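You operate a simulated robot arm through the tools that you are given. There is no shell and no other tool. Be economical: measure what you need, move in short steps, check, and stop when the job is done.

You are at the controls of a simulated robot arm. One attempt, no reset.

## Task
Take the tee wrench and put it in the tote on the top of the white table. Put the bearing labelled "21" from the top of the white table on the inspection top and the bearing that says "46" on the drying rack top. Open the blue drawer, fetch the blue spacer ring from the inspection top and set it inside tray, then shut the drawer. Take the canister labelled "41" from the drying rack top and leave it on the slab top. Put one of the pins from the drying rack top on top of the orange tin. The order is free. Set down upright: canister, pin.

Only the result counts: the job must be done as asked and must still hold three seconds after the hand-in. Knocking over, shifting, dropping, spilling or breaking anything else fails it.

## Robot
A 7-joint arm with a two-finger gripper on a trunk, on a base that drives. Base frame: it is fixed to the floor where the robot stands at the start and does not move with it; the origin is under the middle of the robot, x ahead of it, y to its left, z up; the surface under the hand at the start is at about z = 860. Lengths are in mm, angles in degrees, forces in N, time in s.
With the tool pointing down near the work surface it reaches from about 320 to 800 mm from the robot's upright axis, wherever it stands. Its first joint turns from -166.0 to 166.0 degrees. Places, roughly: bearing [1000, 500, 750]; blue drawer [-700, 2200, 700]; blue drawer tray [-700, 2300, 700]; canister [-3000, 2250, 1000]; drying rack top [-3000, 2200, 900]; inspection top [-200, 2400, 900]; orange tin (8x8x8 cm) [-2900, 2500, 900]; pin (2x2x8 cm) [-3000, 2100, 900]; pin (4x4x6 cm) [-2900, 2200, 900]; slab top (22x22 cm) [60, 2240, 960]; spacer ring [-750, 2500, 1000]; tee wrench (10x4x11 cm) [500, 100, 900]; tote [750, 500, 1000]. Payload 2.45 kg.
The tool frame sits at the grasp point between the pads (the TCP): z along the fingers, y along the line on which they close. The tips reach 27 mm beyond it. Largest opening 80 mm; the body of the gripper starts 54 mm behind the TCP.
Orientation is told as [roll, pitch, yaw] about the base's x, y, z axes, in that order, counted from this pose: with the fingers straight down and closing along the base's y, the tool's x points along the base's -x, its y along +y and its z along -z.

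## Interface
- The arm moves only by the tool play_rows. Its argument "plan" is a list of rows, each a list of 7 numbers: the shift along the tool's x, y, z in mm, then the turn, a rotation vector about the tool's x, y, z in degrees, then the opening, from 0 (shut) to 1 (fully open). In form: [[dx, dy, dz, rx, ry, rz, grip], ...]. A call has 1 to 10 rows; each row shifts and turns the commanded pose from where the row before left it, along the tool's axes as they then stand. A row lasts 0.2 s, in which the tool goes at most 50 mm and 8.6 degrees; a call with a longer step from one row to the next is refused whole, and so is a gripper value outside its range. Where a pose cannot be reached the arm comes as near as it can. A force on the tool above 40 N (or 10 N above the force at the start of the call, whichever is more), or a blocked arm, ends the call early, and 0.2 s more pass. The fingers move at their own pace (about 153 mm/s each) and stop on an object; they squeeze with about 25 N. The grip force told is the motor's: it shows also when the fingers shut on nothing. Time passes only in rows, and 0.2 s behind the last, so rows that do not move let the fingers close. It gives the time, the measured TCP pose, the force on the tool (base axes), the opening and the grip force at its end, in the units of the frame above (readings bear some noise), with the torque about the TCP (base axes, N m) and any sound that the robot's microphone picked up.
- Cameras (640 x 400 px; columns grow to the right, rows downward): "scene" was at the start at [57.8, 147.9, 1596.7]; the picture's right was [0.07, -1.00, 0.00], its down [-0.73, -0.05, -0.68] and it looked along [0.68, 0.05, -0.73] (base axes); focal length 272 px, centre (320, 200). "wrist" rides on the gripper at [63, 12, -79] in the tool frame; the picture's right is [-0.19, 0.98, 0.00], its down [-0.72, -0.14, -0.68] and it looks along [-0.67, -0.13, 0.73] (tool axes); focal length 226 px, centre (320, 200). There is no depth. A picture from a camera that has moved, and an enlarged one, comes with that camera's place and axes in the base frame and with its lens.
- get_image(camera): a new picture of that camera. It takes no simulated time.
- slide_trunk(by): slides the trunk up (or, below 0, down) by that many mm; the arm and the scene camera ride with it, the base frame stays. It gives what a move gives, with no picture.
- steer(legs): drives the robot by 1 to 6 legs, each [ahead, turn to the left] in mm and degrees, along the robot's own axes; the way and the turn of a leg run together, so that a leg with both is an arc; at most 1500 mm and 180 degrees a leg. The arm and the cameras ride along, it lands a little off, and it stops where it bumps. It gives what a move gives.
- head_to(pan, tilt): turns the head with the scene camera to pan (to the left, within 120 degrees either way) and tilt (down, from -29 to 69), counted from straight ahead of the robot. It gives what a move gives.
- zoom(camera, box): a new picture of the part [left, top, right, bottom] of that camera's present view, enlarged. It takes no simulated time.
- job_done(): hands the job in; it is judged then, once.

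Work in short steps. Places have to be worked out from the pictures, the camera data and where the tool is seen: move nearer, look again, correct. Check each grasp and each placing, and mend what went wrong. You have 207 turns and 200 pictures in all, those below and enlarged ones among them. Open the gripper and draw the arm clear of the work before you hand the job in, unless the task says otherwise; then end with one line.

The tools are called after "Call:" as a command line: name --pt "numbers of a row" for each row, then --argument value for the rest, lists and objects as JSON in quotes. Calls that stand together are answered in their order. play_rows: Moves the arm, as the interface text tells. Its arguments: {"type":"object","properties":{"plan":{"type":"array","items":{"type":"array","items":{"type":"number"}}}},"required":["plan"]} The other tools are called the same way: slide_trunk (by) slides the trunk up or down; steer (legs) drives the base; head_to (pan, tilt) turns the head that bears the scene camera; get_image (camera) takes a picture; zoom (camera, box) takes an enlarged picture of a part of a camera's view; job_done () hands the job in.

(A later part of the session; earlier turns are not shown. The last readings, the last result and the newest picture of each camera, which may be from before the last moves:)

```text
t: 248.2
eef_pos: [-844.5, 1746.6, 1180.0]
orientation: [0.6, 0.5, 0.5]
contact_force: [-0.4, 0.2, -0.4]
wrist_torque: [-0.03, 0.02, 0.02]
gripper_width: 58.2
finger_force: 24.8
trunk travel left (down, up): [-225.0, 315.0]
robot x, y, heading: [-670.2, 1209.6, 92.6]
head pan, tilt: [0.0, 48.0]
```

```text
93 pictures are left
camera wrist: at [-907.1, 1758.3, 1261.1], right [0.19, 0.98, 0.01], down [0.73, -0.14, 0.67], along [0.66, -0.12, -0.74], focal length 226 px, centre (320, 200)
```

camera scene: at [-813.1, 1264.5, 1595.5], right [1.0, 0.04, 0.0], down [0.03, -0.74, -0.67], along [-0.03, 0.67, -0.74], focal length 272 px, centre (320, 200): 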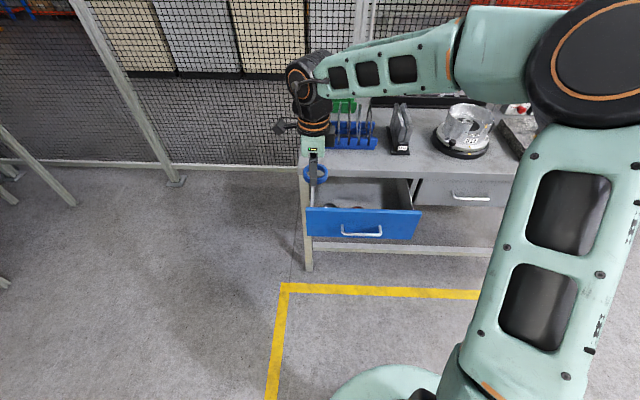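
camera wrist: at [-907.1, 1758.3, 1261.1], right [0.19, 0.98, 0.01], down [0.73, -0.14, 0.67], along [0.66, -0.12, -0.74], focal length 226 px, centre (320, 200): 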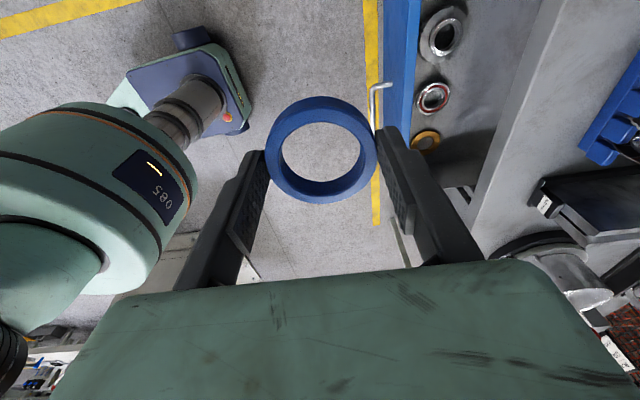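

Interior items sit at about x -809, -693 and -592 (y≈1975). The free spot is at the right end, about (-521, 1960). I drive 150 mm closer, then move the hand above it.

Call:
steer --legs '[[150, -2.5]]'

Call:
play_rows --pt "-40 5 0 0 0 0 0" --pt "-40 5 0 0 0 0 0" --pt "-40 5 0 0 0 0 0" --pt "-40 5 0 0 0 0 0" --pt "-40 5 0 0 0 0 0" --pt "-40 5 0 0 0 0 0" --pt "-40 5 0 0 0 0 0" --pt "-40 5 0 0 0 0 0" --pt "0 0 0 0 0 0 0"

Call:
get_image --camera "scene"

Call:
get_image --camera "wrist"

```text
t: 249.6
eef_pos: [-823.3, 1900.3, 1178.7]
orientation: [0.6, 0.7, -2.0]
contact_force: [0.0, 1.5, 0.3]
wrist_torque: [-0.03, 0.0, -0.02]
gripper_width: 58.6
finger_force: 24.9
trunk travel left (down, up): [-225.0, 315.0]
robot x, y, heading: [-670.1, 1354.4, 89.7]
head pan, tilt: [0.0, 48.0]
```

```text
t: 251.6
eef_pos: [-502.2, 1930.4, 1176.5]
orientation: [0.6, 0.6, -2.0]
contact_force: [0.0, -0.3, 0.4]
wrist_torque: [0.01, 0.02, 0.04]
gripper_width: 58.4
finger_force: 24.7
trunk travel left (down, up): [-225.0, 315.0]
robot x, y, heading: [-670.5, 1356.3, 89.6]
head pan, tilt: [0.0, 48.0]
```

```text
92 pictures are left
camera scene: at [-812.9, 1416.8, 1595.5], right [1.0, 0.0, 0.0], down [0.0, -0.74, -0.67], along [0.0, 0.67, -0.74], focal length 272 px, centre (320, 200)
```

scene: 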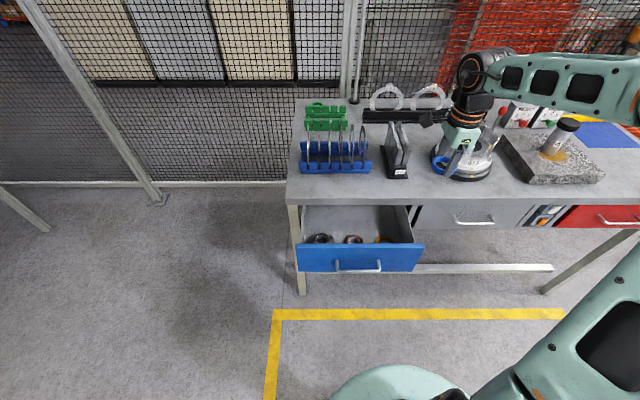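

```text
91 pictures are left
camera wrist: at [-564.4, 1945.3, 1258.3], right [0.23, 0.97, 0.01], down [0.72, -0.17, 0.67], along [0.66, -0.15, -0.74], focal length 226 px, centre (320, 200)
```

wrist: 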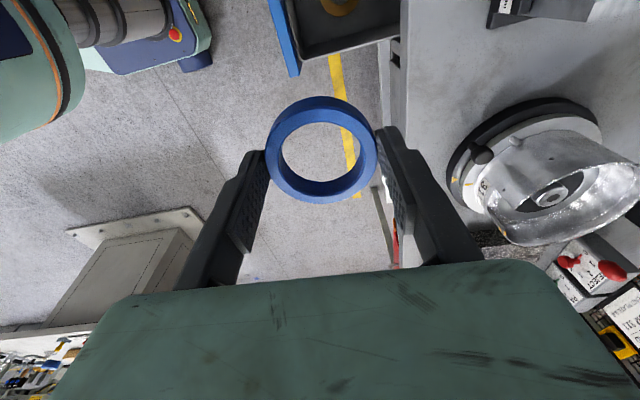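

Call:
zoom --camera "scene" --box '[285, 190, 435, 285]'

```text
4.21 times, centred on (360, 238) of scene
camera zoom: at [-812.9, 1416.8, 1595.5], right [1.0, 0.0, 0.0], down [0.0, -0.74, -0.67], along [0.0, 0.67, -0.74], focal length 1144 px, centre (152, 42)
```

zoom: 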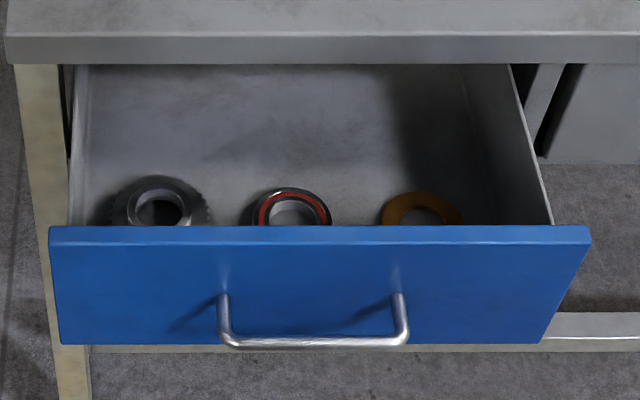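

The items sit behind the panel; I need a top view for the free space. I move the hand left over the drawer and lower a bit to look.

Call:
play_rows --pt "45 0 15 0 0 0 0" --pt "45 0 15 0 0 0 0" --pt "45 0 15 0 0 0 0" --pt "45 0 15 0 0 0 0" --pt "45 0 15 0 0 0 0" --pt "45 0 0 0 0 0 0" --pt "0 0 0 0 0 0 0"

Call:
get_image --camera "wrist"

```text
t: 253.2
eef_pos: [-774.5, 1939.4, 1107.3]
orientation: [0.7, 0.6, -2.1]
contact_force: [-0.1, -0.9, 0.8]
wrist_torque: [-0.02, -0.01, -0.01]
gripper_width: 58.7
finger_force: 25.2
trunk travel left (down, up): [-225.0, 315.0]
robot x, y, heading: [-668.8, 1351.1, 89.9]
head pan, tilt: [0.0, 48.0]
```

```text
89 pictures are left
camera wrist: at [-836.0, 1954.6, 1187.7], right [0.23, 0.97, 0.01], down [0.72, -0.17, 0.67], along [0.66, -0.15, -0.74], focal length 226 px, centre (320, 200)
```

wrist: 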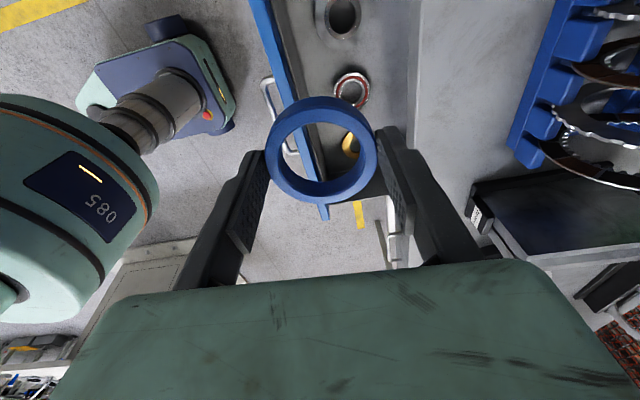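

Call:
zoom --camera "wrist" --box '[240, 0, 440, 125]'

```text
3.20 times, centred on (340, 62) of wrist
camera zoom: at [-836.0, 1954.6, 1187.7], right [0.23, 0.97, 0.01], down [0.72, -0.17, 0.67], along [0.66, -0.15, -0.74], focal length 723 px, centre (256, 640)
```

zoom: 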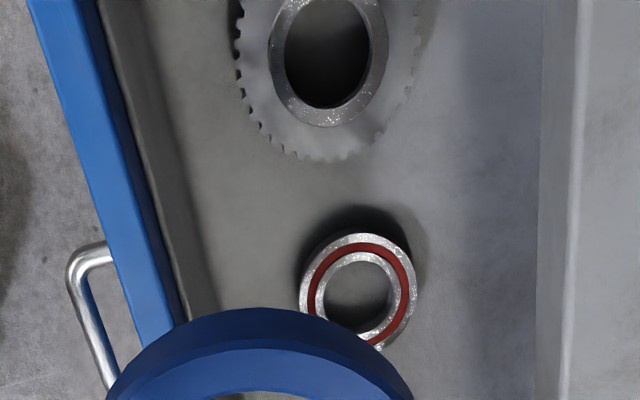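

The bearing is at (-688, 1984), the panel's inner face at y≈1901 and the bench edge at y≈2050. The best slot is (-628, 1937), staggered between bearing and brown ring, with fingers closing along x. I move there and rotate 88°.

Call:
play_rows --pt "-36.5 0 0 0 0 0 0" --pt "-36.5 0 0 0 0 0 0" --pt "-36.5 0 0 0 0 0 0" --pt "-36.5 -4 0 0 0 0 0" --pt "0 0 0 0 0 8.4 0" --pt "0 0 0 0 0 8.4 0" --pt "0 0 0 0 0 8.4 0" --pt "0 0 0 0 0 8.4 0" --pt "0 0 0 0 0 8.4 0" --pt "0 0 0 0 0 8.4 0"

Call:
play_rows --pt "0 0 0 0 0 7.5 0" --pt "0 0 0 0 0 7.5 0" --pt "0 0 0 0 0 7.5 0" --pt "0 0 0 0 0 7.5 0" --pt "0 0 0 0 0 7.5 0" --pt "0 0 0 0 0 0 0"

Call:
get_image --camera "wrist"

Call:
get_image --camera "scene"

```text
t: 255.4
eef_pos: [-626.7, 1931.3, 1103.9]
orientation: [0.0, 0.8, -52.6]
contact_force: [0.3, -0.2, -0.7]
wrist_torque: [-0.01, 0.0, -0.02]
gripper_width: 58.8
finger_force: 24.9
trunk travel left (down, up): [-225.0, 315.0]
robot x, y, heading: [-672.5, 1355.7, 89.6]
head pan, tilt: [0.0, 48.0]
```

```text
t: 256.8
eef_pos: [-626.1, 1928.9, 1104.6]
orientation: [-0.5, 0.6, -90.0]
contact_force: [0.0, 0.0, -0.7]
wrist_torque: [-0.02, 0.02, 0.03]
gripper_width: 58.5
finger_force: 25.2
trunk travel left (down, up): [-225.0, 315.0]
robot x, y, heading: [-669.6, 1354.3, 90.1]
head pan, tilt: [0.0, 48.0]
```

```text
87 pictures are left
camera wrist: at [-612.7, 1992.4, 1185.5], right [0.98, -0.19, -0.01], down [-0.14, -0.72, 0.68], along [-0.14, -0.66, -0.74], focal length 226 px, centre (320, 200)
```

wrist: 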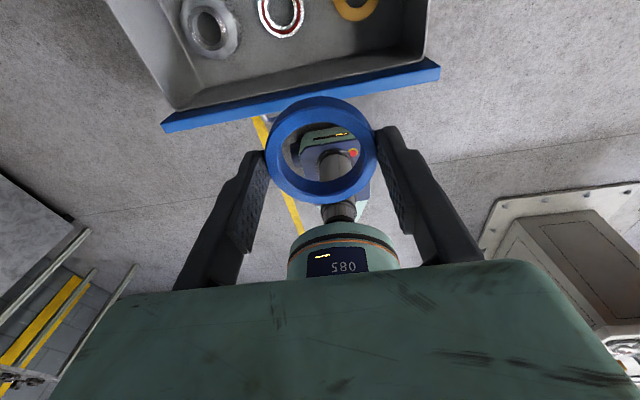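

```text
86 pictures are left
camera scene: at [-813.1, 1416.9, 1595.5], right [1.0, 0.0, 0.0], down [0.0, -0.74, -0.67], along [0.0, 0.67, -0.74], focal length 272 px, centre (320, 200)
```

scene: 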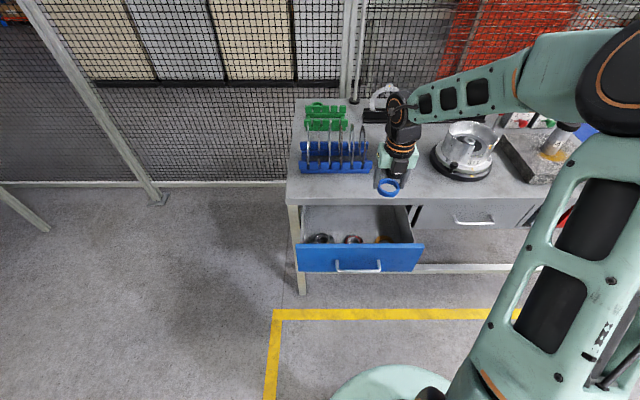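

Call:
zoom --camera "wrist" --box '[160, 0, 460, 140]'

```text
2.13 times, centred on (310, 70) of wrist
camera zoom: at [-612.7, 1992.4, 1185.5], right [0.98, -0.19, -0.01], down [-0.14, -0.72, 0.68], along [-0.14, -0.66, -0.74], focal length 482 px, centre (341, 477)
```

zoom: 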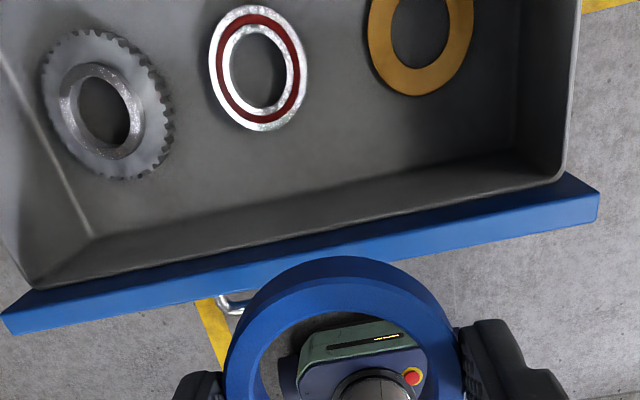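

The slot is confirmed; target (-631, 1936). I descend part way and look.

Call:
play_rows --pt "7 -5 40 0 0 0 0" --pt "0 0 45 0 0 0 0" --pt "0 0 45 0 0 0 0" --pt "0 0 45 0 0 0 0" --pt "0 0 40 0 0 0 0" --pt "0 0 0 0 0 0 0"

Call:
get_image --camera "wrist"

Call:
zoom --camera "scene" --box '[285, 150, 455, 285]'

```text
t: 258.2
eef_pos: [-630.7, 1940.7, 889.5]
orientation: [-0.5, 0.7, -90.0]
contact_force: [-0.3, -0.2, -0.1]
wrist_torque: [0.0, 0.05, 0.0]
gripper_width: 58.7
finger_force: 24.9
trunk travel left (down, up): [-225.0, 315.0]
robot x, y, heading: [-673.1, 1356.0, 89.7]
head pan, tilt: [0.0, 48.0]
```

```text
84 pictures are left
camera wrist: at [-617.5, 2003.1, 971.0], right [0.98, -0.19, -0.01], down [-0.13, -0.73, 0.68], along [-0.14, -0.66, -0.74], focal length 226 px, centre (320, 200)
```

wrist: 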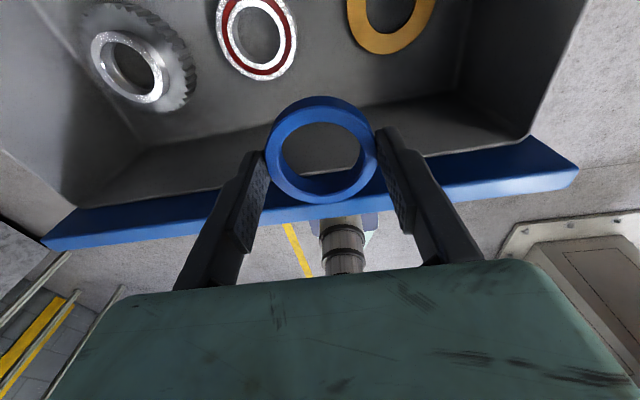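

```text
2.96 times, centred on (370, 218) of scene
camera zoom: at [-813.1, 1417.0, 1595.5], right [1.0, 0.0, 0.0], down [0.0, -0.74, -0.67], along [0.0, 0.67, -0.74], focal length 805 px, centre (172, 148)
```

zoom: 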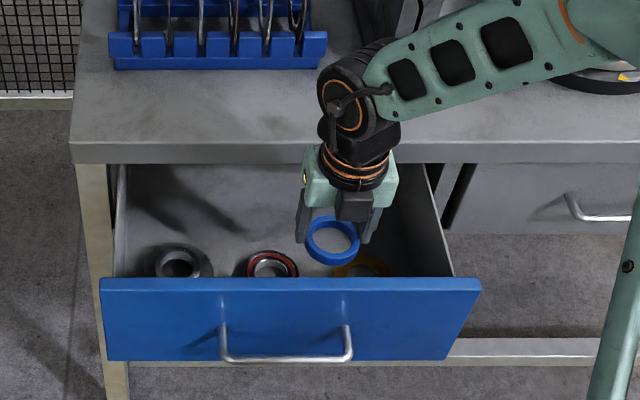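

Clear so far. I continue down, keeping 20 mm from the floor, then check.

Call:
play_rows --pt "-4 0 35 0 0 0 0" --pt "0 0 35 0 0 0 0" --pt "0 0 25 0 0 0 0" --pt "0 0 12 0 0 0 0" --pt "0 0 0 0 0 0 0"

Call:
get_image --camera "wrist"

Call:
zoom --camera "scene" --box '[285, 150, 455, 285]'

```text
t: 259.2
eef_pos: [-632.6, 1944.4, 793.9]
orientation: [-0.4, 1.2, -90.0]
contact_force: [0.7, 2.4, 21.6]
wrist_torque: [-1.15, -0.35, 0.07]
gripper_width: 58.9
finger_force: 25.0
trunk travel left (down, up): [-225.0, 315.0]
robot x, y, heading: [-668.3, 1355.7, 89.6]
head pan, tilt: [0.0, 48.0]
stopped in row 4: the force on the tool passed its limit at 57 N (the readings are from after the stop); the commanded pose is now the measured one
```

```text
82 pictures are left
camera wrist: at [-620.5, 2005.9, 875.0], right [0.98, -0.19, -0.01], down [-0.14, -0.73, 0.67], along [-0.14, -0.65, -0.75], focal length 226 px, centre (320, 200)
```

wrist: 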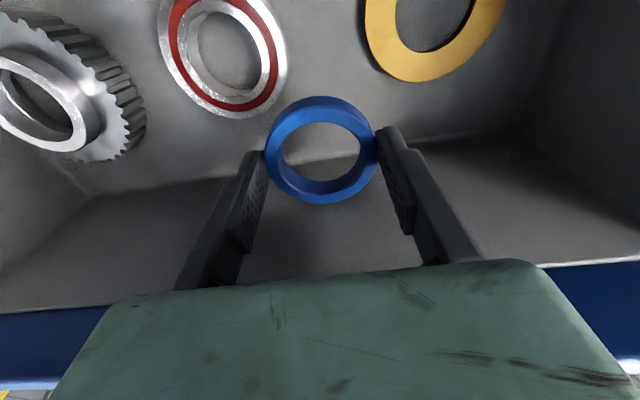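

```text
2.96 times, centred on (370, 218) of scene
camera zoom: at [-813.2, 1416.5, 1595.8], right [1.0, 0.0, 0.0], down [0.0, -0.74, -0.67], along [0.0, 0.67, -0.74], focal length 805 px, centre (172, 148)
```

zoom: 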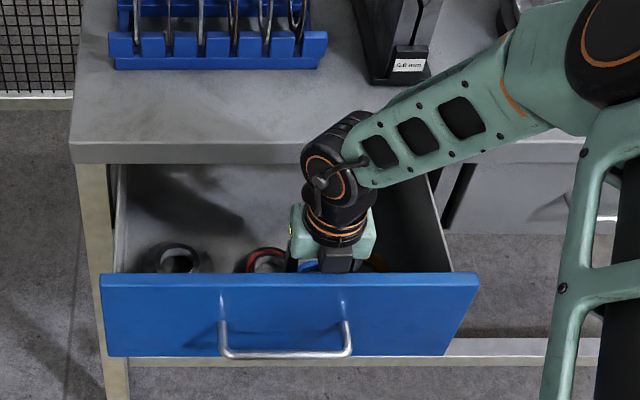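

Contact came from a gripper-side box on the drawer's front panel, so this pose is too near the panel. I'll re-grasp the ring by one wall on the bench so the hand can stay further back. First I rise and rotate back to yaw 0.

Call:
play_rows --pt "0 0 -20 0 0 0 0" --pt "0 0 -45 0 0 0 0" --pt "0 0 -45 0 0 0 0" --pt "0 0 -45 0 0 0 0" --pt "0 0 -45 0 0 0 0" --pt "0 0 -45 0 0 0 0" --pt "0 0 -20 0 0 0 0"

Call:
play_rows --pt "0 0 0 0 0 -8.4 0" --pt "0 0 0 0 0 -8.4 0" --pt "0 0 0 0 0 -8.4 0" --pt "0 0 0 0 0 -8.4 0" --pt "0 0 0 0 0 -8.4 0" --pt "0 0 0 0 0 -8.4 0" --pt "0 0 0 0 0 -8.4 0" --pt "0 0 0 0 0 -8.4 0" --pt "0 0 0 0 0 -8.4 0" --pt "0 0 0 0 0 -8.4 0"

Call:
play_rows --pt "0 0 0 0 0 -6 0" --pt "0 40 0 0 0 0 0" --pt "0 40 0 0 0 0 0" --pt "20 35 0 0 0 0 0" --pt "8 35 0 0 0 0 0" --pt "0 0 0 0 0 0 0"

Call:
get_image --camera "scene"

Call:
get_image --camera "wrist"

```text
t: 260.8
eef_pos: [-633.3, 1936.6, 1055.4]
orientation: [-0.6, 1.1, -90.0]
contact_force: [0.1, -0.1, 0.0]
wrist_torque: [0.0, -0.03, 0.01]
gripper_width: 58.4
finger_force: 25.0
trunk travel left (down, up): [-225.0, 315.0]
robot x, y, heading: [-674.6, 1355.4, 89.5]
head pan, tilt: [0.0, 48.0]
```

```text
t: 263.0
eef_pos: [-631.0, 1938.3, 1055.3]
orientation: [1.0, 0.6, -6.0]
contact_force: [0.3, 0.4, 0.6]
wrist_torque: [0.01, 0.01, 0.0]
gripper_width: 58.4
finger_force: 25.0
trunk travel left (down, up): [-225.0, 315.0]
robot x, y, heading: [-669.0, 1350.5, 90.2]
head pan, tilt: [0.0, 48.0]
```

```text
t: 264.4
eef_pos: [-657.7, 2087.4, 1058.2]
orientation: [1.2, 0.4, 0.0]
contact_force: [0.2, 0.1, -0.3]
wrist_torque: [0.02, 0.02, -0.03]
gripper_width: 58.6
finger_force: 24.7
trunk travel left (down, up): [-225.0, 315.0]
robot x, y, heading: [-670.0, 1356.8, 89.6]
head pan, tilt: [0.0, 48.0]
```

```text
80 pictures are left
camera scene: at [-813.0, 1417.1, 1595.5], right [1.0, 0.0, 0.0], down [0.0, -0.74, -0.67], along [0.0, 0.67, -0.74], focal length 272 px, centre (320, 200)
```

scene: 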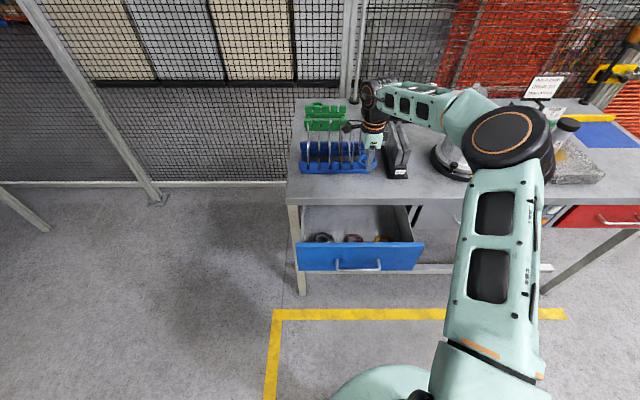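

```text
79 pictures are left
camera wrist: at [-721.1, 2099.7, 1139.6], right [0.19, 0.98, 0.02], down [0.72, -0.15, 0.67], along [0.66, -0.12, -0.74], focal length 226 px, centre (320, 200)
```

wrist: 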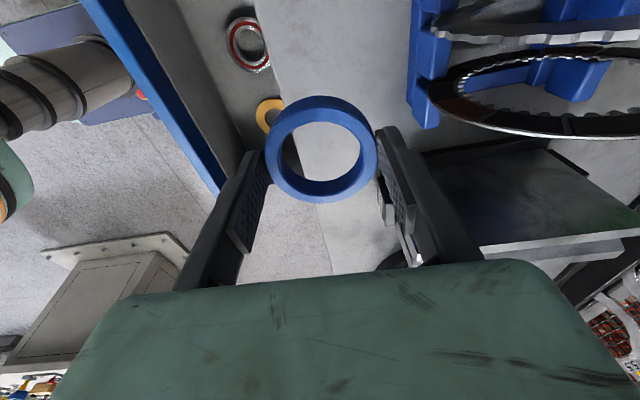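

Over the free bench strip. I shift slightly in, level the tool, and lower the ring onto the bench.

Call:
play_rows --pt "0 6 30 1.2 0 0 0" --pt "0 0 40 0 0 0 0" --pt "0 0 30 0 0 0 0" --pt "0 0 10 0 0 0 0" --pt "0 0 3 0 0 0 0" --pt "0 0 2 0 0 0 0" --pt "0 0 2 0 0 0 0" --pt "0 0 0 0 0 0 0"

Call:
zoom --camera "scene" --box '[285, 90, 455, 225]'

```text
t: 266.2
eef_pos: [-659.7, 2093.9, 941.9]
orientation: [0.0, 0.4, 0.0]
contact_force: [0.3, 0.6, -0.3]
wrist_torque: [0.03, 0.0, 0.01]
gripper_width: 58.6
finger_force: 24.8
trunk travel left (down, up): [-225.0, 315.0]
robot x, y, heading: [-673.9, 1357.5, 89.8]
head pan, tilt: [0.0, 48.0]
```

```text
2.96 times, centred on (370, 158) of scene
camera zoom: at [-813.1, 1417.2, 1595.5], right [1.0, 0.0, 0.0], down [0.0, -0.74, -0.67], along [0.0, 0.67, -0.74], focal length 805 px, centre (172, 326)
```

zoom: 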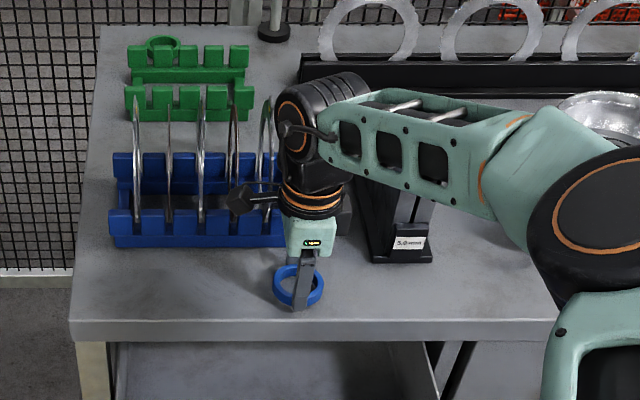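

Almost on the bench. I lower the last millimetres and release to partial opening.

Call:
play_rows --pt "0 0 2 0 0 0 0" --pt "0 0 1 0 0 0 0" --pt "0 0 0 0 0 0 0"

```text
t: 267.0
eef_pos: [-660.0, 2093.2, 939.4]
orientation: [0.0, 0.4, 0.0]
contact_force: [0.2, -0.4, -0.4]
wrist_torque: [-0.01, -0.01, -0.01]
gripper_width: 58.5
finger_force: 25.0
trunk travel left (down, up): [-225.0, 315.0]
robot x, y, heading: [-673.7, 1352.2, 89.8]
head pan, tilt: [0.0, 48.0]
```

Call:
play_rows --pt "0 0 1 0 0 0 0" --pt "0 0 0 0 0 0 0.85" --pt "0 0 0 0 0 0 0.85" --pt "0 0 -15 0 0 0 0.85" --pt "0 0 -35 0 0 0 0.6" --pt "0 25 0 0 0 0 0.6" --pt "0 0 0 0 0 0 0.6"

Call:
get_image --camera "wrist"

Call:
zoom --camera "scene" --box '[325, 150, 405, 210]'

```text
t: 268.6
eef_pos: [-662.8, 2120.0, 988.8]
orientation: [-0.1, 0.5, 0.0]
contact_force: [0.3, 0.2, -0.4]
wrist_torque: [0.02, 0.02, 0.0]
gripper_width: 47.8
finger_force: 0.0
trunk travel left (down, up): [-225.0, 315.0]
robot x, y, heading: [-672.0, 1353.9, 89.9]
head pan, tilt: [0.0, 48.0]
```

```text
77 pictures are left
camera wrist: at [-726.3, 2133.2, 1069.8], right [0.19, 0.98, 0.0], down [0.72, -0.14, 0.68], along [0.66, -0.13, -0.74], focal length 226 px, centre (320, 200)
```

wrist: 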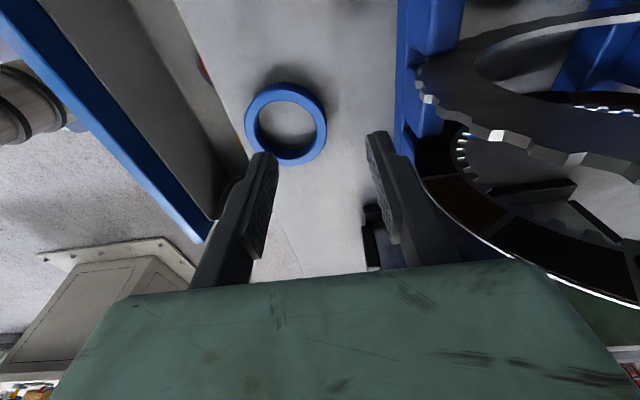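

```text
6.67 times, centred on (365, 180) of scene
camera zoom: at [-813.4, 1417.4, 1595.5], right [1.0, 0.0, 0.0], down [0.0, -0.74, -0.67], along [0.0, 0.67, -0.74], focal length 1812 px, centre (20, 333)
```

zoom: 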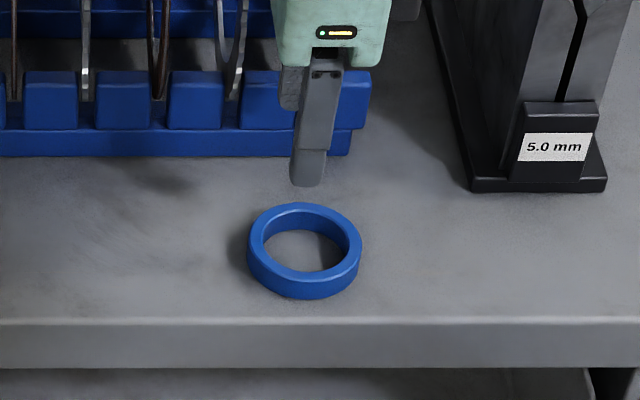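

The ring sits at about (-663, 2093). The fingers straddle its +y wall; I lower and close.

Call:
play_rows --pt "0 0 25 0 0 0 0.6" --pt "0 0 14 0 0 0 0.6" --pt "0 0 6 0 0 0 0.6" --pt "0 0 3 0 0 0 0.6" --pt "0 0 0 0 0 0 0.6" --pt "0 0 0 0 0 0 0.3" --pt "0 0 0 0 0 0 0" --pt "0 0 0 0 0 0 0" --pt "0 0 0 0 0 0 0"

Call:
get_image --camera "wrist"

```text
t: 270.6
eef_pos: [-660.2, 2118.8, 940.5]
orientation: [0.0, 0.5, 0.0]
contact_force: [-0.7, 0.0, -0.3]
wrist_torque: [-0.01, 0.04, 0.01]
gripper_width: 0.0
finger_force: 25.1
trunk travel left (down, up): [-225.0, 315.0]
robot x, y, heading: [-672.0, 1359.2, 89.8]
head pan, tilt: [0.0, 48.0]
```

```text
75 pictures are left
camera wrist: at [-723.2, 2131.7, 1020.9], right [0.19, 0.98, 0.0], down [0.72, -0.14, 0.68], along [0.66, -0.13, -0.74], focal length 226 px, centre (320, 200)
```

wrist: 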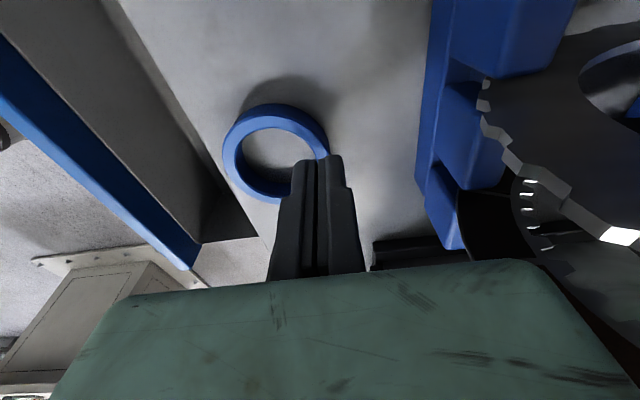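

The fingers shut on nothing. I zoom to see where the ring is relative to them.

Call:
zoom --camera "wrist" --box '[200, 80, 400, 290]'

Call:
zoom --camera "scene" --box '[325, 150, 405, 210]'

```text
1.90 times, centred on (300, 185) of wrist
camera zoom: at [-723.2, 2131.7, 1020.9], right [0.19, 0.98, 0.0], down [0.72, -0.14, 0.68], along [0.66, -0.13, -0.74], focal length 431 px, centre (358, 229)
```

zoom: 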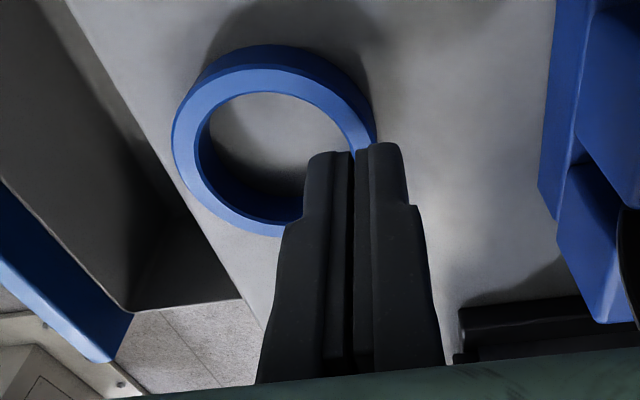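

```text
6.67 times, centred on (365, 180) of scene
camera zoom: at [-813.1, 1417.1, 1595.5], right [1.0, 0.0, 0.0], down [0.0, -0.74, -0.67], along [0.0, 0.67, -0.74], focal length 1812 px, centre (20, 333)
```

zoom: 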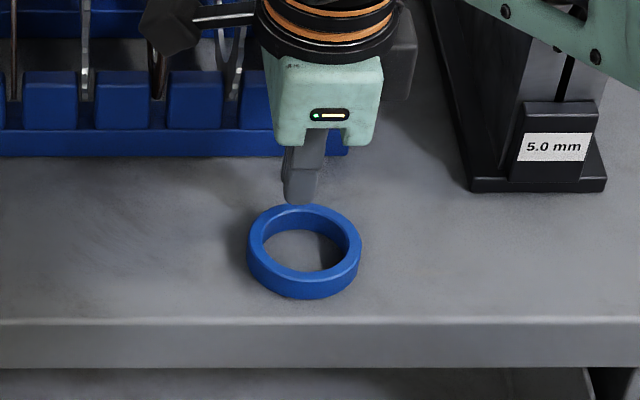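

The evidence suggests the fingertips are just above the ring (its top is lower than I assumed). I rise, reopen, and lower until contact.

Call:
play_rows --pt "0 0 -20 0 0 0 0" --pt "0 0 0 0 0 0 0.55" --pt "0 0 0 0 0 0 0.55"

Call:
zoom --camera "wrist" --box '[200, 80, 400, 290]'

```text
t: 271.4
eef_pos: [-662.9, 2119.5, 959.3]
orientation: [-0.1, 0.3, 0.0]
contact_force: [0.4, 0.4, -0.3]
wrist_torque: [0.01, -0.01, -0.03]
gripper_width: 44.0
finger_force: 0.0
trunk travel left (down, up): [-225.0, 315.0]
robot x, y, heading: [-669.6, 1352.8, 89.8]
head pan, tilt: [0.0, 48.0]
```

```text
1.90 times, centred on (300, 185) of wrist
camera zoom: at [-725.2, 2131.3, 1040.4], right [0.19, 0.98, 0.0], down [0.72, -0.14, 0.68], along [0.66, -0.13, -0.74], focal length 431 px, centre (358, 229)
```

zoom: 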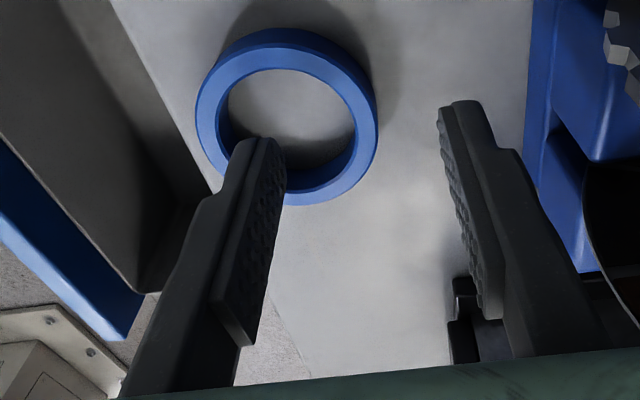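

The ring is at (-660, 2094) with its top at z≈913, so I lower to TCP≈925 with care and then close.

Call:
play_rows --pt "0 0 15 0 0 0 0.55" --pt "0 0 8 0 0 0 0.55" --pt "0 0 4 0 0 0 0.55" --pt "0 0 3 0 0 0 0.55" --pt "0 0 3 0 0 0 0.55" --pt "0 0 0 0 0 0 0.55"

Call:
zoom --camera "wrist" --box '[200, 80, 400, 290]'

```text
t: 272.8
eef_pos: [-662.1, 2118.4, 927.8]
orientation: [-0.1, 0.4, -0.1]
contact_force: [-0.4, 1.6, 9.3]
wrist_torque: [-0.02, -0.13, 0.13]
gripper_width: 42.5
finger_force: 0.0
trunk travel left (down, up): [-225.0, 315.0]
robot x, y, heading: [-670.1, 1356.4, 89.9]
head pan, tilt: [0.0, 48.0]
```

```text
1.90 times, centred on (300, 185) of wrist
camera zoom: at [-724.4, 2131.7, 1008.2], right [0.19, 0.98, 0.0], down [0.72, -0.14, 0.68], along [0.66, -0.13, -0.74], focal length 431 px, centre (358, 229)
```

zoom: 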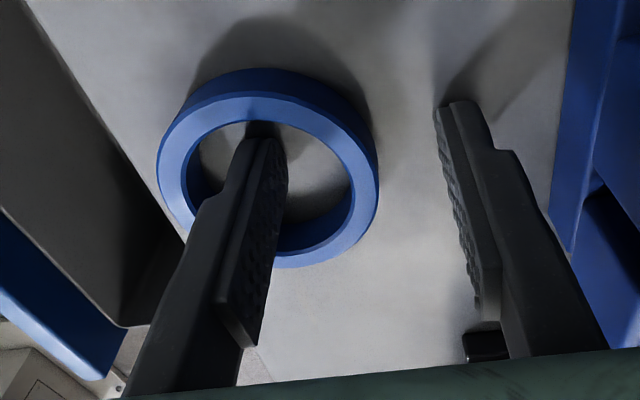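

The inner fingertip is inside the ring and touching the bench (z≈900). I ease up 2 mm and close.

Call:
play_rows --pt "0 0 -2 0 0 0 0.5" --pt "0 0 0 0 0 0 0.3" --pt "0 0 0 0 0 0 0" --pt "0 0 0 0 0 0 0" --pt "0 0 0 0 0 0 0"

Call:
zoom --camera "wrist" --box '[200, 80, 400, 290]'

```text
t: 274.0
eef_pos: [-661.5, 2119.6, 928.8]
orientation: [-0.1, 0.3, 0.0]
contact_force: [-0.1, -0.1, -0.6]
wrist_torque: [0.02, 0.01, -0.06]
gripper_width: 8.8
finger_force: 25.5
trunk travel left (down, up): [-225.0, 315.0]
robot x, y, heading: [-667.2, 1352.6, 89.9]
head pan, tilt: [0.0, 48.0]
```

```text
1.90 times, centred on (300, 185) of wrist
camera zoom: at [-724.4, 2132.4, 1009.0], right [0.19, 0.98, 0.0], down [0.72, -0.14, 0.68], along [0.66, -0.13, -0.74], focal length 431 px, centre (358, 229)
```

zoom: 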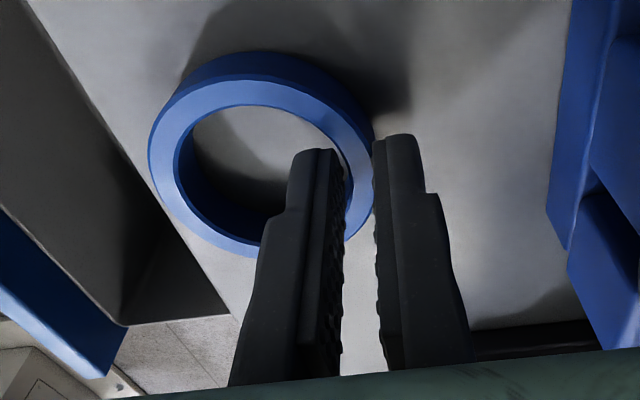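

Gripped on the wall (8.8 mm); the ring centre is offset about (-8, -24) from the TCP. I lift and move so the ring is over the slot (-631, 1936).

Call:
play_rows --pt "0 0 -15 0 0 0 0" --pt "0 0 -30 0 0 0 0" --pt "0 0 -30 0 0 0 0" --pt "0 0 -25 0 0 0 0" --pt "-10 -40 0 0 0 0 0" --pt "-10 -40 0 0 0 0 0" --pt "-10 -40 0 0 0 0 0" --pt "-9 -40 0 0 0 0 0" --pt "0 0 0 0 0 0 0"

Call:
get_image --camera "wrist"

Call:
zoom --camera "scene" --box '[285, 130, 455, 285]'

```text
t: 276.0
eef_pos: [-622.9, 1960.7, 1031.2]
orientation: [-0.1, 0.4, 0.0]
contact_force: [-0.5, 0.5, -0.8]
wrist_torque: [0.01, 0.03, -0.01]
gripper_width: 8.4
finger_force: 24.8
trunk travel left (down, up): [-225.0, 315.0]
robot x, y, heading: [-674.8, 1353.9, 89.8]
head pan, tilt: [0.0, 48.0]
```

```text
69 pictures are left
camera wrist: at [-686.2, 1973.1, 1111.7], right [0.19, 0.98, 0.0], down [0.72, -0.14, 0.68], along [0.66, -0.13, -0.74], focal length 226 px, centre (320, 200)
```

wrist: 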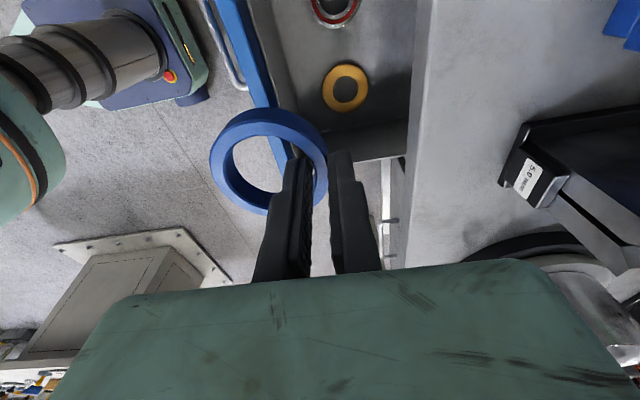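

```text
2.58 times, centred on (370, 208) of scene
camera zoom: at [-812.9, 1417.0, 1595.5], right [1.0, 0.0, 0.0], down [0.0, -0.74, -0.67], along [0.0, 0.67, -0.74], focal length 702 px, centre (191, 181)
```

zoom: 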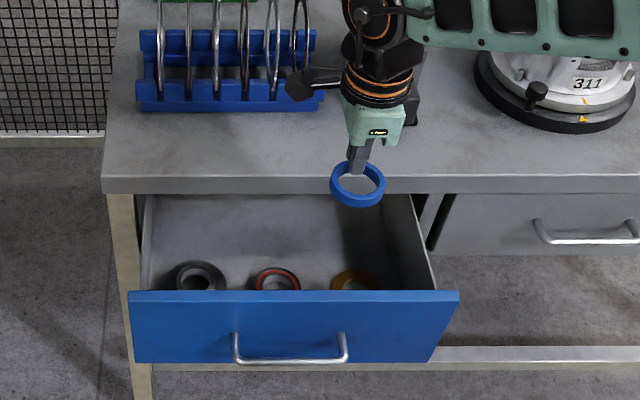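

Positions agree. I lower the ring into the drawer, stopping above the floor to check.

Call:
play_rows --pt "-4 -1 40 0 0 0 0" --pt "0 0 45 0 0 0 0" --pt "0 0 45 0 0 0 0" --pt "0 0 45 0 0 0 0" --pt "0 0 40 0 0 0 0" --pt "0 0 20 0 0 0 0" --pt "0 0 0 0 0 0 0"

Call:
get_image --camera "wrist"

Call:
zoom --camera "scene" --box '[285, 130, 455, 285]'

```text
t: 277.6
eef_pos: [-620.2, 1956.9, 796.4]
orientation: [-0.1, 0.4, 0.0]
contact_force: [-1.1, 0.5, -0.8]
wrist_torque: [0.01, -0.01, 0.02]
gripper_width: 8.2
finger_force: 24.8
trunk travel left (down, up): [-225.0, 315.0]
robot x, y, heading: [-669.9, 1351.4, 89.7]
head pan, tilt: [0.0, 48.0]
```

```text
67 pictures are left
camera wrist: at [-683.3, 1969.3, 876.5], right [0.19, 0.98, 0.0], down [0.72, -0.14, 0.68], along [0.66, -0.13, -0.74], focal length 226 px, centre (320, 200)
```

wrist: 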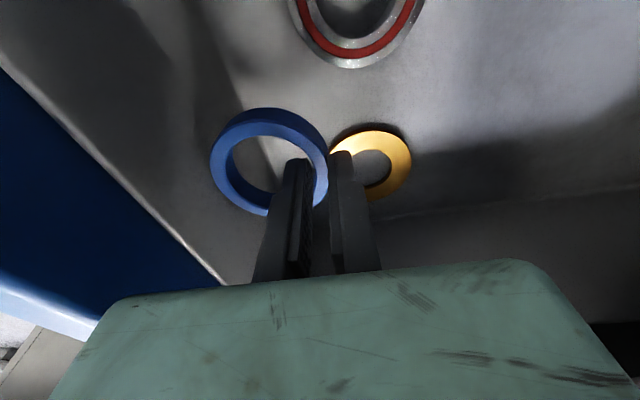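

```text
2.58 times, centred on (370, 208) of scene
camera zoom: at [-813.1, 1417.1, 1595.5], right [1.0, 0.0, 0.0], down [0.0, -0.74, -0.67], along [0.0, 0.67, -0.74], focal length 702 px, centre (191, 181)
```

zoom: 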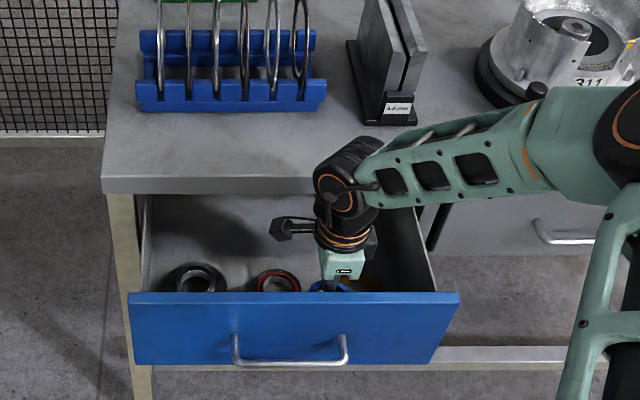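

The ring is at about (-628, 1932). I shift 4 mm back and lower in guarded steps.

Call:
play_rows --pt "0 4 10 0 0 0 0" --pt "0 0 12 0 0 0 0" --pt "0 0 8 0 0 0 0" --pt "0 0 4 0 0 0 0" --pt "0 0 3 0 0 0 0" --pt "0 0 0 0 0 0 0"

Call:
get_image --camera "wrist"

```text
t: 279.0
eef_pos: [-617.7, 1960.3, 756.0]
orientation: [-0.1, 0.4, 0.0]
contact_force: [0.0, -0.2, -0.2]
wrist_torque: [0.02, 0.03, 0.01]
gripper_width: 8.5
finger_force: 24.9
trunk travel left (down, up): [-225.0, 315.0]
robot x, y, heading: [-671.5, 1355.9, 89.8]
head pan, tilt: [0.0, 48.0]
```

```text
65 pictures are left
camera wrist: at [-681.5, 1973.0, 837.2], right [0.19, 0.98, 0.0], down [0.72, -0.14, 0.68], along [0.66, -0.13, -0.74], focal length 226 px, centre (320, 200)
```

wrist: 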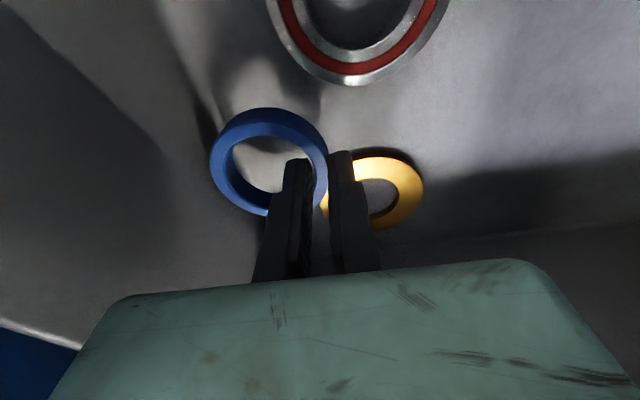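

Call:
play_rows --pt "0 0 3 0 0 0 0" --pt "0 0 3 0 0 0 0" --pt "0 0 2 0 0 0 0" --pt "0 0 2 0 0 0 0" --pt "0 0 2 0 0 0 0" --pt "0 0 2 0 0 0 0" --pt "0 0 0 0 0 0 0"

Call:
get_image --camera "wrist"

```text
t: 280.6
eef_pos: [-618.9, 1961.6, 742.9]
orientation: [-0.1, 0.3, 0.0]
contact_force: [-0.9, 0.7, -0.1]
wrist_torque: [0.01, -0.01, 0.0]
gripper_width: 8.4
finger_force: 25.5
trunk travel left (down, up): [-225.0, 315.0]
robot x, y, heading: [-673.5, 1356.8, 89.9]
head pan, tilt: [0.0, 48.0]
```

```text
64 pictures are left
camera wrist: at [-682.1, 1974.2, 823.5], right [0.19, 0.98, 0.0], down [0.72, -0.14, 0.68], along [0.66, -0.13, -0.74], focal length 226 px, centre (320, 200)
```

wrist: 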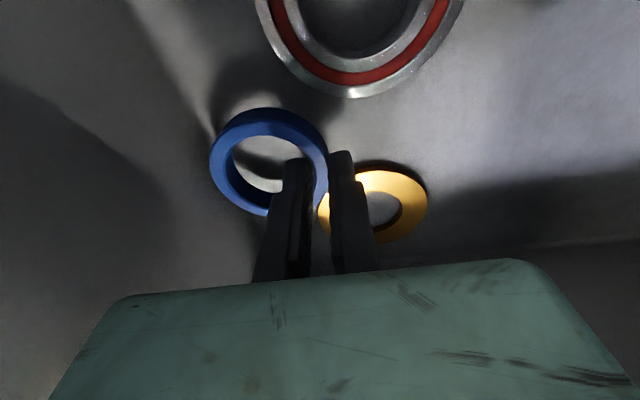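

Call:
play_rows --pt "0 0 2 0 0 0 0" --pt "0 0 2 0 0 0 0" --pt "0 0 2 0 0 0 0" --pt "0 0 0 0 0 0 0"

```text
t: 281.6
eef_pos: [-619.2, 1962.0, 736.2]
orientation: [-0.1, 0.4, 0.1]
contact_force: [-0.4, 0.7, -0.7]
wrist_torque: [0.01, -0.01, -0.01]
gripper_width: 8.3
finger_force: 25.1
trunk travel left (down, up): [-225.0, 315.0]
robot x, y, heading: [-671.1, 1357.4, 89.7]
head pan, tilt: [0.0, 48.0]
```

Call:
play_rows --pt "0 0 2 0 0 0 0" --pt "0 0 2 0 0 0 0" --pt "0 0 2 0 0 0 0" --pt "0 0 2 0 0 0 0" --pt "0 0 2 0 0 0 0" --pt "0 0 0 0 0 0 0"

Call:
get_image --camera "wrist"

```text
t: 283.0
eef_pos: [-618.8, 1961.7, 729.0]
orientation: [0.1, 0.5, 0.1]
contact_force: [1.6, 1.6, 28.2]
wrist_torque: [-0.04, 0.0, 0.12]
gripper_width: 8.4
finger_force: 25.7
trunk travel left (down, up): [-225.0, 315.0]
robot x, y, heading: [-672.4, 1357.4, 89.7]
head pan, tilt: [0.0, 48.0]
```

```text
63 pictures are left
camera wrist: at [-682.1, 1974.3, 809.5], right [0.19, 0.98, 0.0], down [0.72, -0.14, 0.68], along [0.66, -0.13, -0.74], focal length 226 px, centre (320, 200)
```

wrist: 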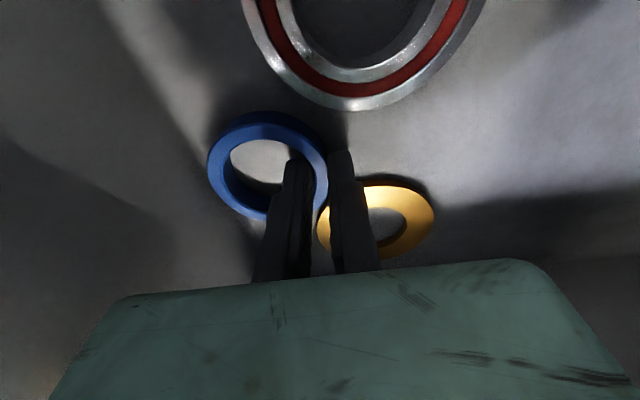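

Seated on the floor. I ease up slightly, open just a little, and rise straight up.

Call:
play_rows --pt "0 0 -2 0 0 0 0" --pt "0 0 0 0 0 0 0.17" --pt "0 0 0 0 0 0 0.17" --pt "0 0 -10 0 0 0 0.17" --pt "0 0 -20 0 0 0 0.17" --pt "0 0 -40 0 0 0 0.17" --pt "0 0 0 0 0 0 0.17"

Call:
get_image --camera "wrist"

```text
t: 284.6
eef_pos: [-615.4, 1964.9, 797.6]
orientation: [0.0, 0.4, 0.0]
contact_force: [-0.3, -0.1, 0.7]
wrist_torque: [0.02, -0.03, 0.01]
gripper_width: 13.6
finger_force: 0.0
trunk travel left (down, up): [-225.0, 315.0]
robot x, y, heading: [-669.7, 1356.2, 89.9]
head pan, tilt: [0.0, 48.0]
```

```text
62 pictures are left
camera wrist: at [-679.4, 1977.6, 878.5], right [0.19, 0.98, 0.0], down [0.72, -0.14, 0.68], along [0.66, -0.13, -0.74], focal length 226 px, centre (320, 200)
```

wrist: 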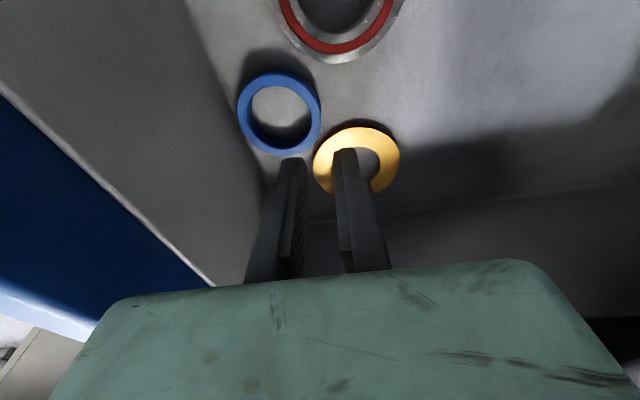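

The blue ring lies flat in the drawer. I rise, back off, and reorient to close the drawer by its handle.

Call:
play_rows --pt "0 0 -40 0 0 0 0.17" --pt "0 0 -45 0 0 0 0.17" --pt "0 0 -45 0 0 0 0.17" --pt "0 0 -45 0 0 0 1" --pt "0 0 -45 0 0 0 1" --pt "0 0 -30 0 0 0 1" --pt "0 0 0 0 0 0 1"

Call:
get_image --camera "wrist"

Call:
steer --legs '[[-200, 0]]'

Call:
play_rows --pt "7 0 0 -8.2 0 0 1" --pt "7 0 0 -8.2 0 0 1" --pt "7 0 0 -8.2 0 0 1" --pt "7 0 0 -8.2 0 0 1" --pt "7 0 0 -8.2 0 0 1" --pt "7 0 0 -8.2 0 0 1" --pt "7 0 0 -8.2 0 0 1" --pt "7 0 0 -8.2 0 0 1" --pt "7 0 0 -8.2 0 0 1" --pt "5 0 0 -8.2 0 0 1"

```text
t: 286.2
eef_pos: [-617.9, 1963.7, 1048.4]
orientation: [-0.1, 0.4, 0.0]
contact_force: [0.1, -0.1, 0.2]
wrist_torque: [0.0, 0.05, 0.01]
gripper_width: 80.1
finger_force: 0.1
trunk travel left (down, up): [-225.0, 315.0]
robot x, y, heading: [-673.3, 1356.7, 89.8]
head pan, tilt: [0.0, 48.0]
```

```text
61 pictures are left
camera wrist: at [-681.4, 1976.4, 1129.1], right [0.19, 0.98, 0.0], down [0.72, -0.14, 0.68], along [0.66, -0.13, -0.74], focal length 226 px, centre (320, 200)
```

wrist: 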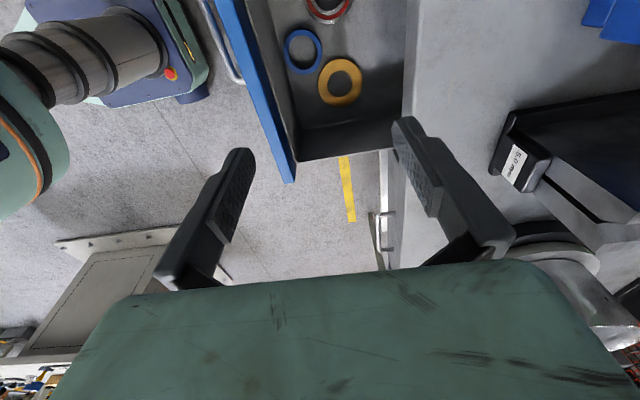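

```text
t: 287.8
eef_pos: [-618.0, 1764.7, 1049.4]
orientation: [-0.1, 0.4, 0.0]
contact_force: [-0.6, -0.6, -1.1]
wrist_torque: [0.0, 0.01, 0.02]
gripper_width: 80.2
finger_force: 0.0
trunk travel left (down, up): [-225.0, 315.0]
robot x, y, heading: [-672.9, 1157.8, 89.5]
head pan, tilt: [0.0, 48.0]
```

```text
t: 289.9
eef_pos: [-686.2, 1764.2, 1048.7]
orientation: [82.0, 0.6, 0.0]
contact_force: [0.2, 0.3, 0.4]
wrist_torque: [0.01, 0.01, -0.01]
gripper_width: 80.3
finger_force: 0.1
trunk travel left (down, up): [-225.0, 315.0]
robot x, y, heading: [-676.0, 1154.1, 89.8]
head pan, tilt: [0.0, 48.0]
```

The ring is flat and well placed. I finish the rotation and lower to handle height.

Call:
play_rows --pt "0 0 0 -8 0 0 1" --pt "0 -46 0 0 0 0 1" --pt "0 -46 0 0 0 0 1" --pt "0 -46 0 0 0 0 1" --pt "0 -46 0 0 0 0 1" --pt "0 -46 0 0 0 0 1" --pt "0 -45 0 0 0 0 1" --pt "0 0 0 0 0 0 1"

Call:
get_image --camera "wrist"

Call:
zoom --camera "scene" --box '[280, 150, 440, 290]'

```text
t: 291.8
eef_pos: [-688.2, 1763.9, 775.7]
orientation: [90.0, 0.4, 0.0]
contact_force: [-0.2, 0.3, 0.3]
wrist_torque: [0.04, 0.02, 0.04]
gripper_width: 80.0
finger_force: 0.1
trunk travel left (down, up): [-225.0, 315.0]
robot x, y, heading: [-670.1, 1157.8, 89.8]
head pan, tilt: [0.0, 48.0]
```

```text
60 pictures are left
camera wrist: at [-751.9, 1685.4, 790.0], right [0.2, 0.0, 0.98], down [0.72, -0.68, -0.15], along [0.67, 0.73, -0.14], focal length 226 px, centre (320, 200)
```

wrist: 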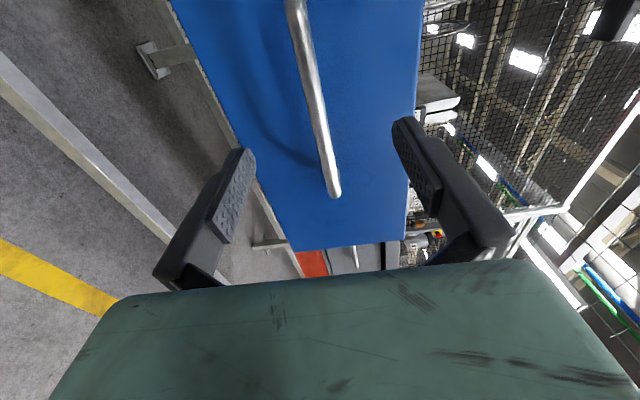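

```text
2.86 times, centred on (360, 220) of scene
camera zoom: at [-814.0, 1218.6, 1595.5], right [1.0, -0.01, 0.0], down [0.0, -0.74, -0.67], along [0.0, 0.67, -0.74], focal length 777 px, centre (206, 143)
```

zoom: 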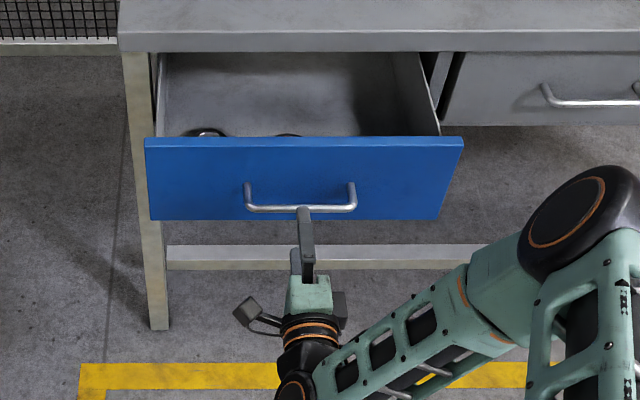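

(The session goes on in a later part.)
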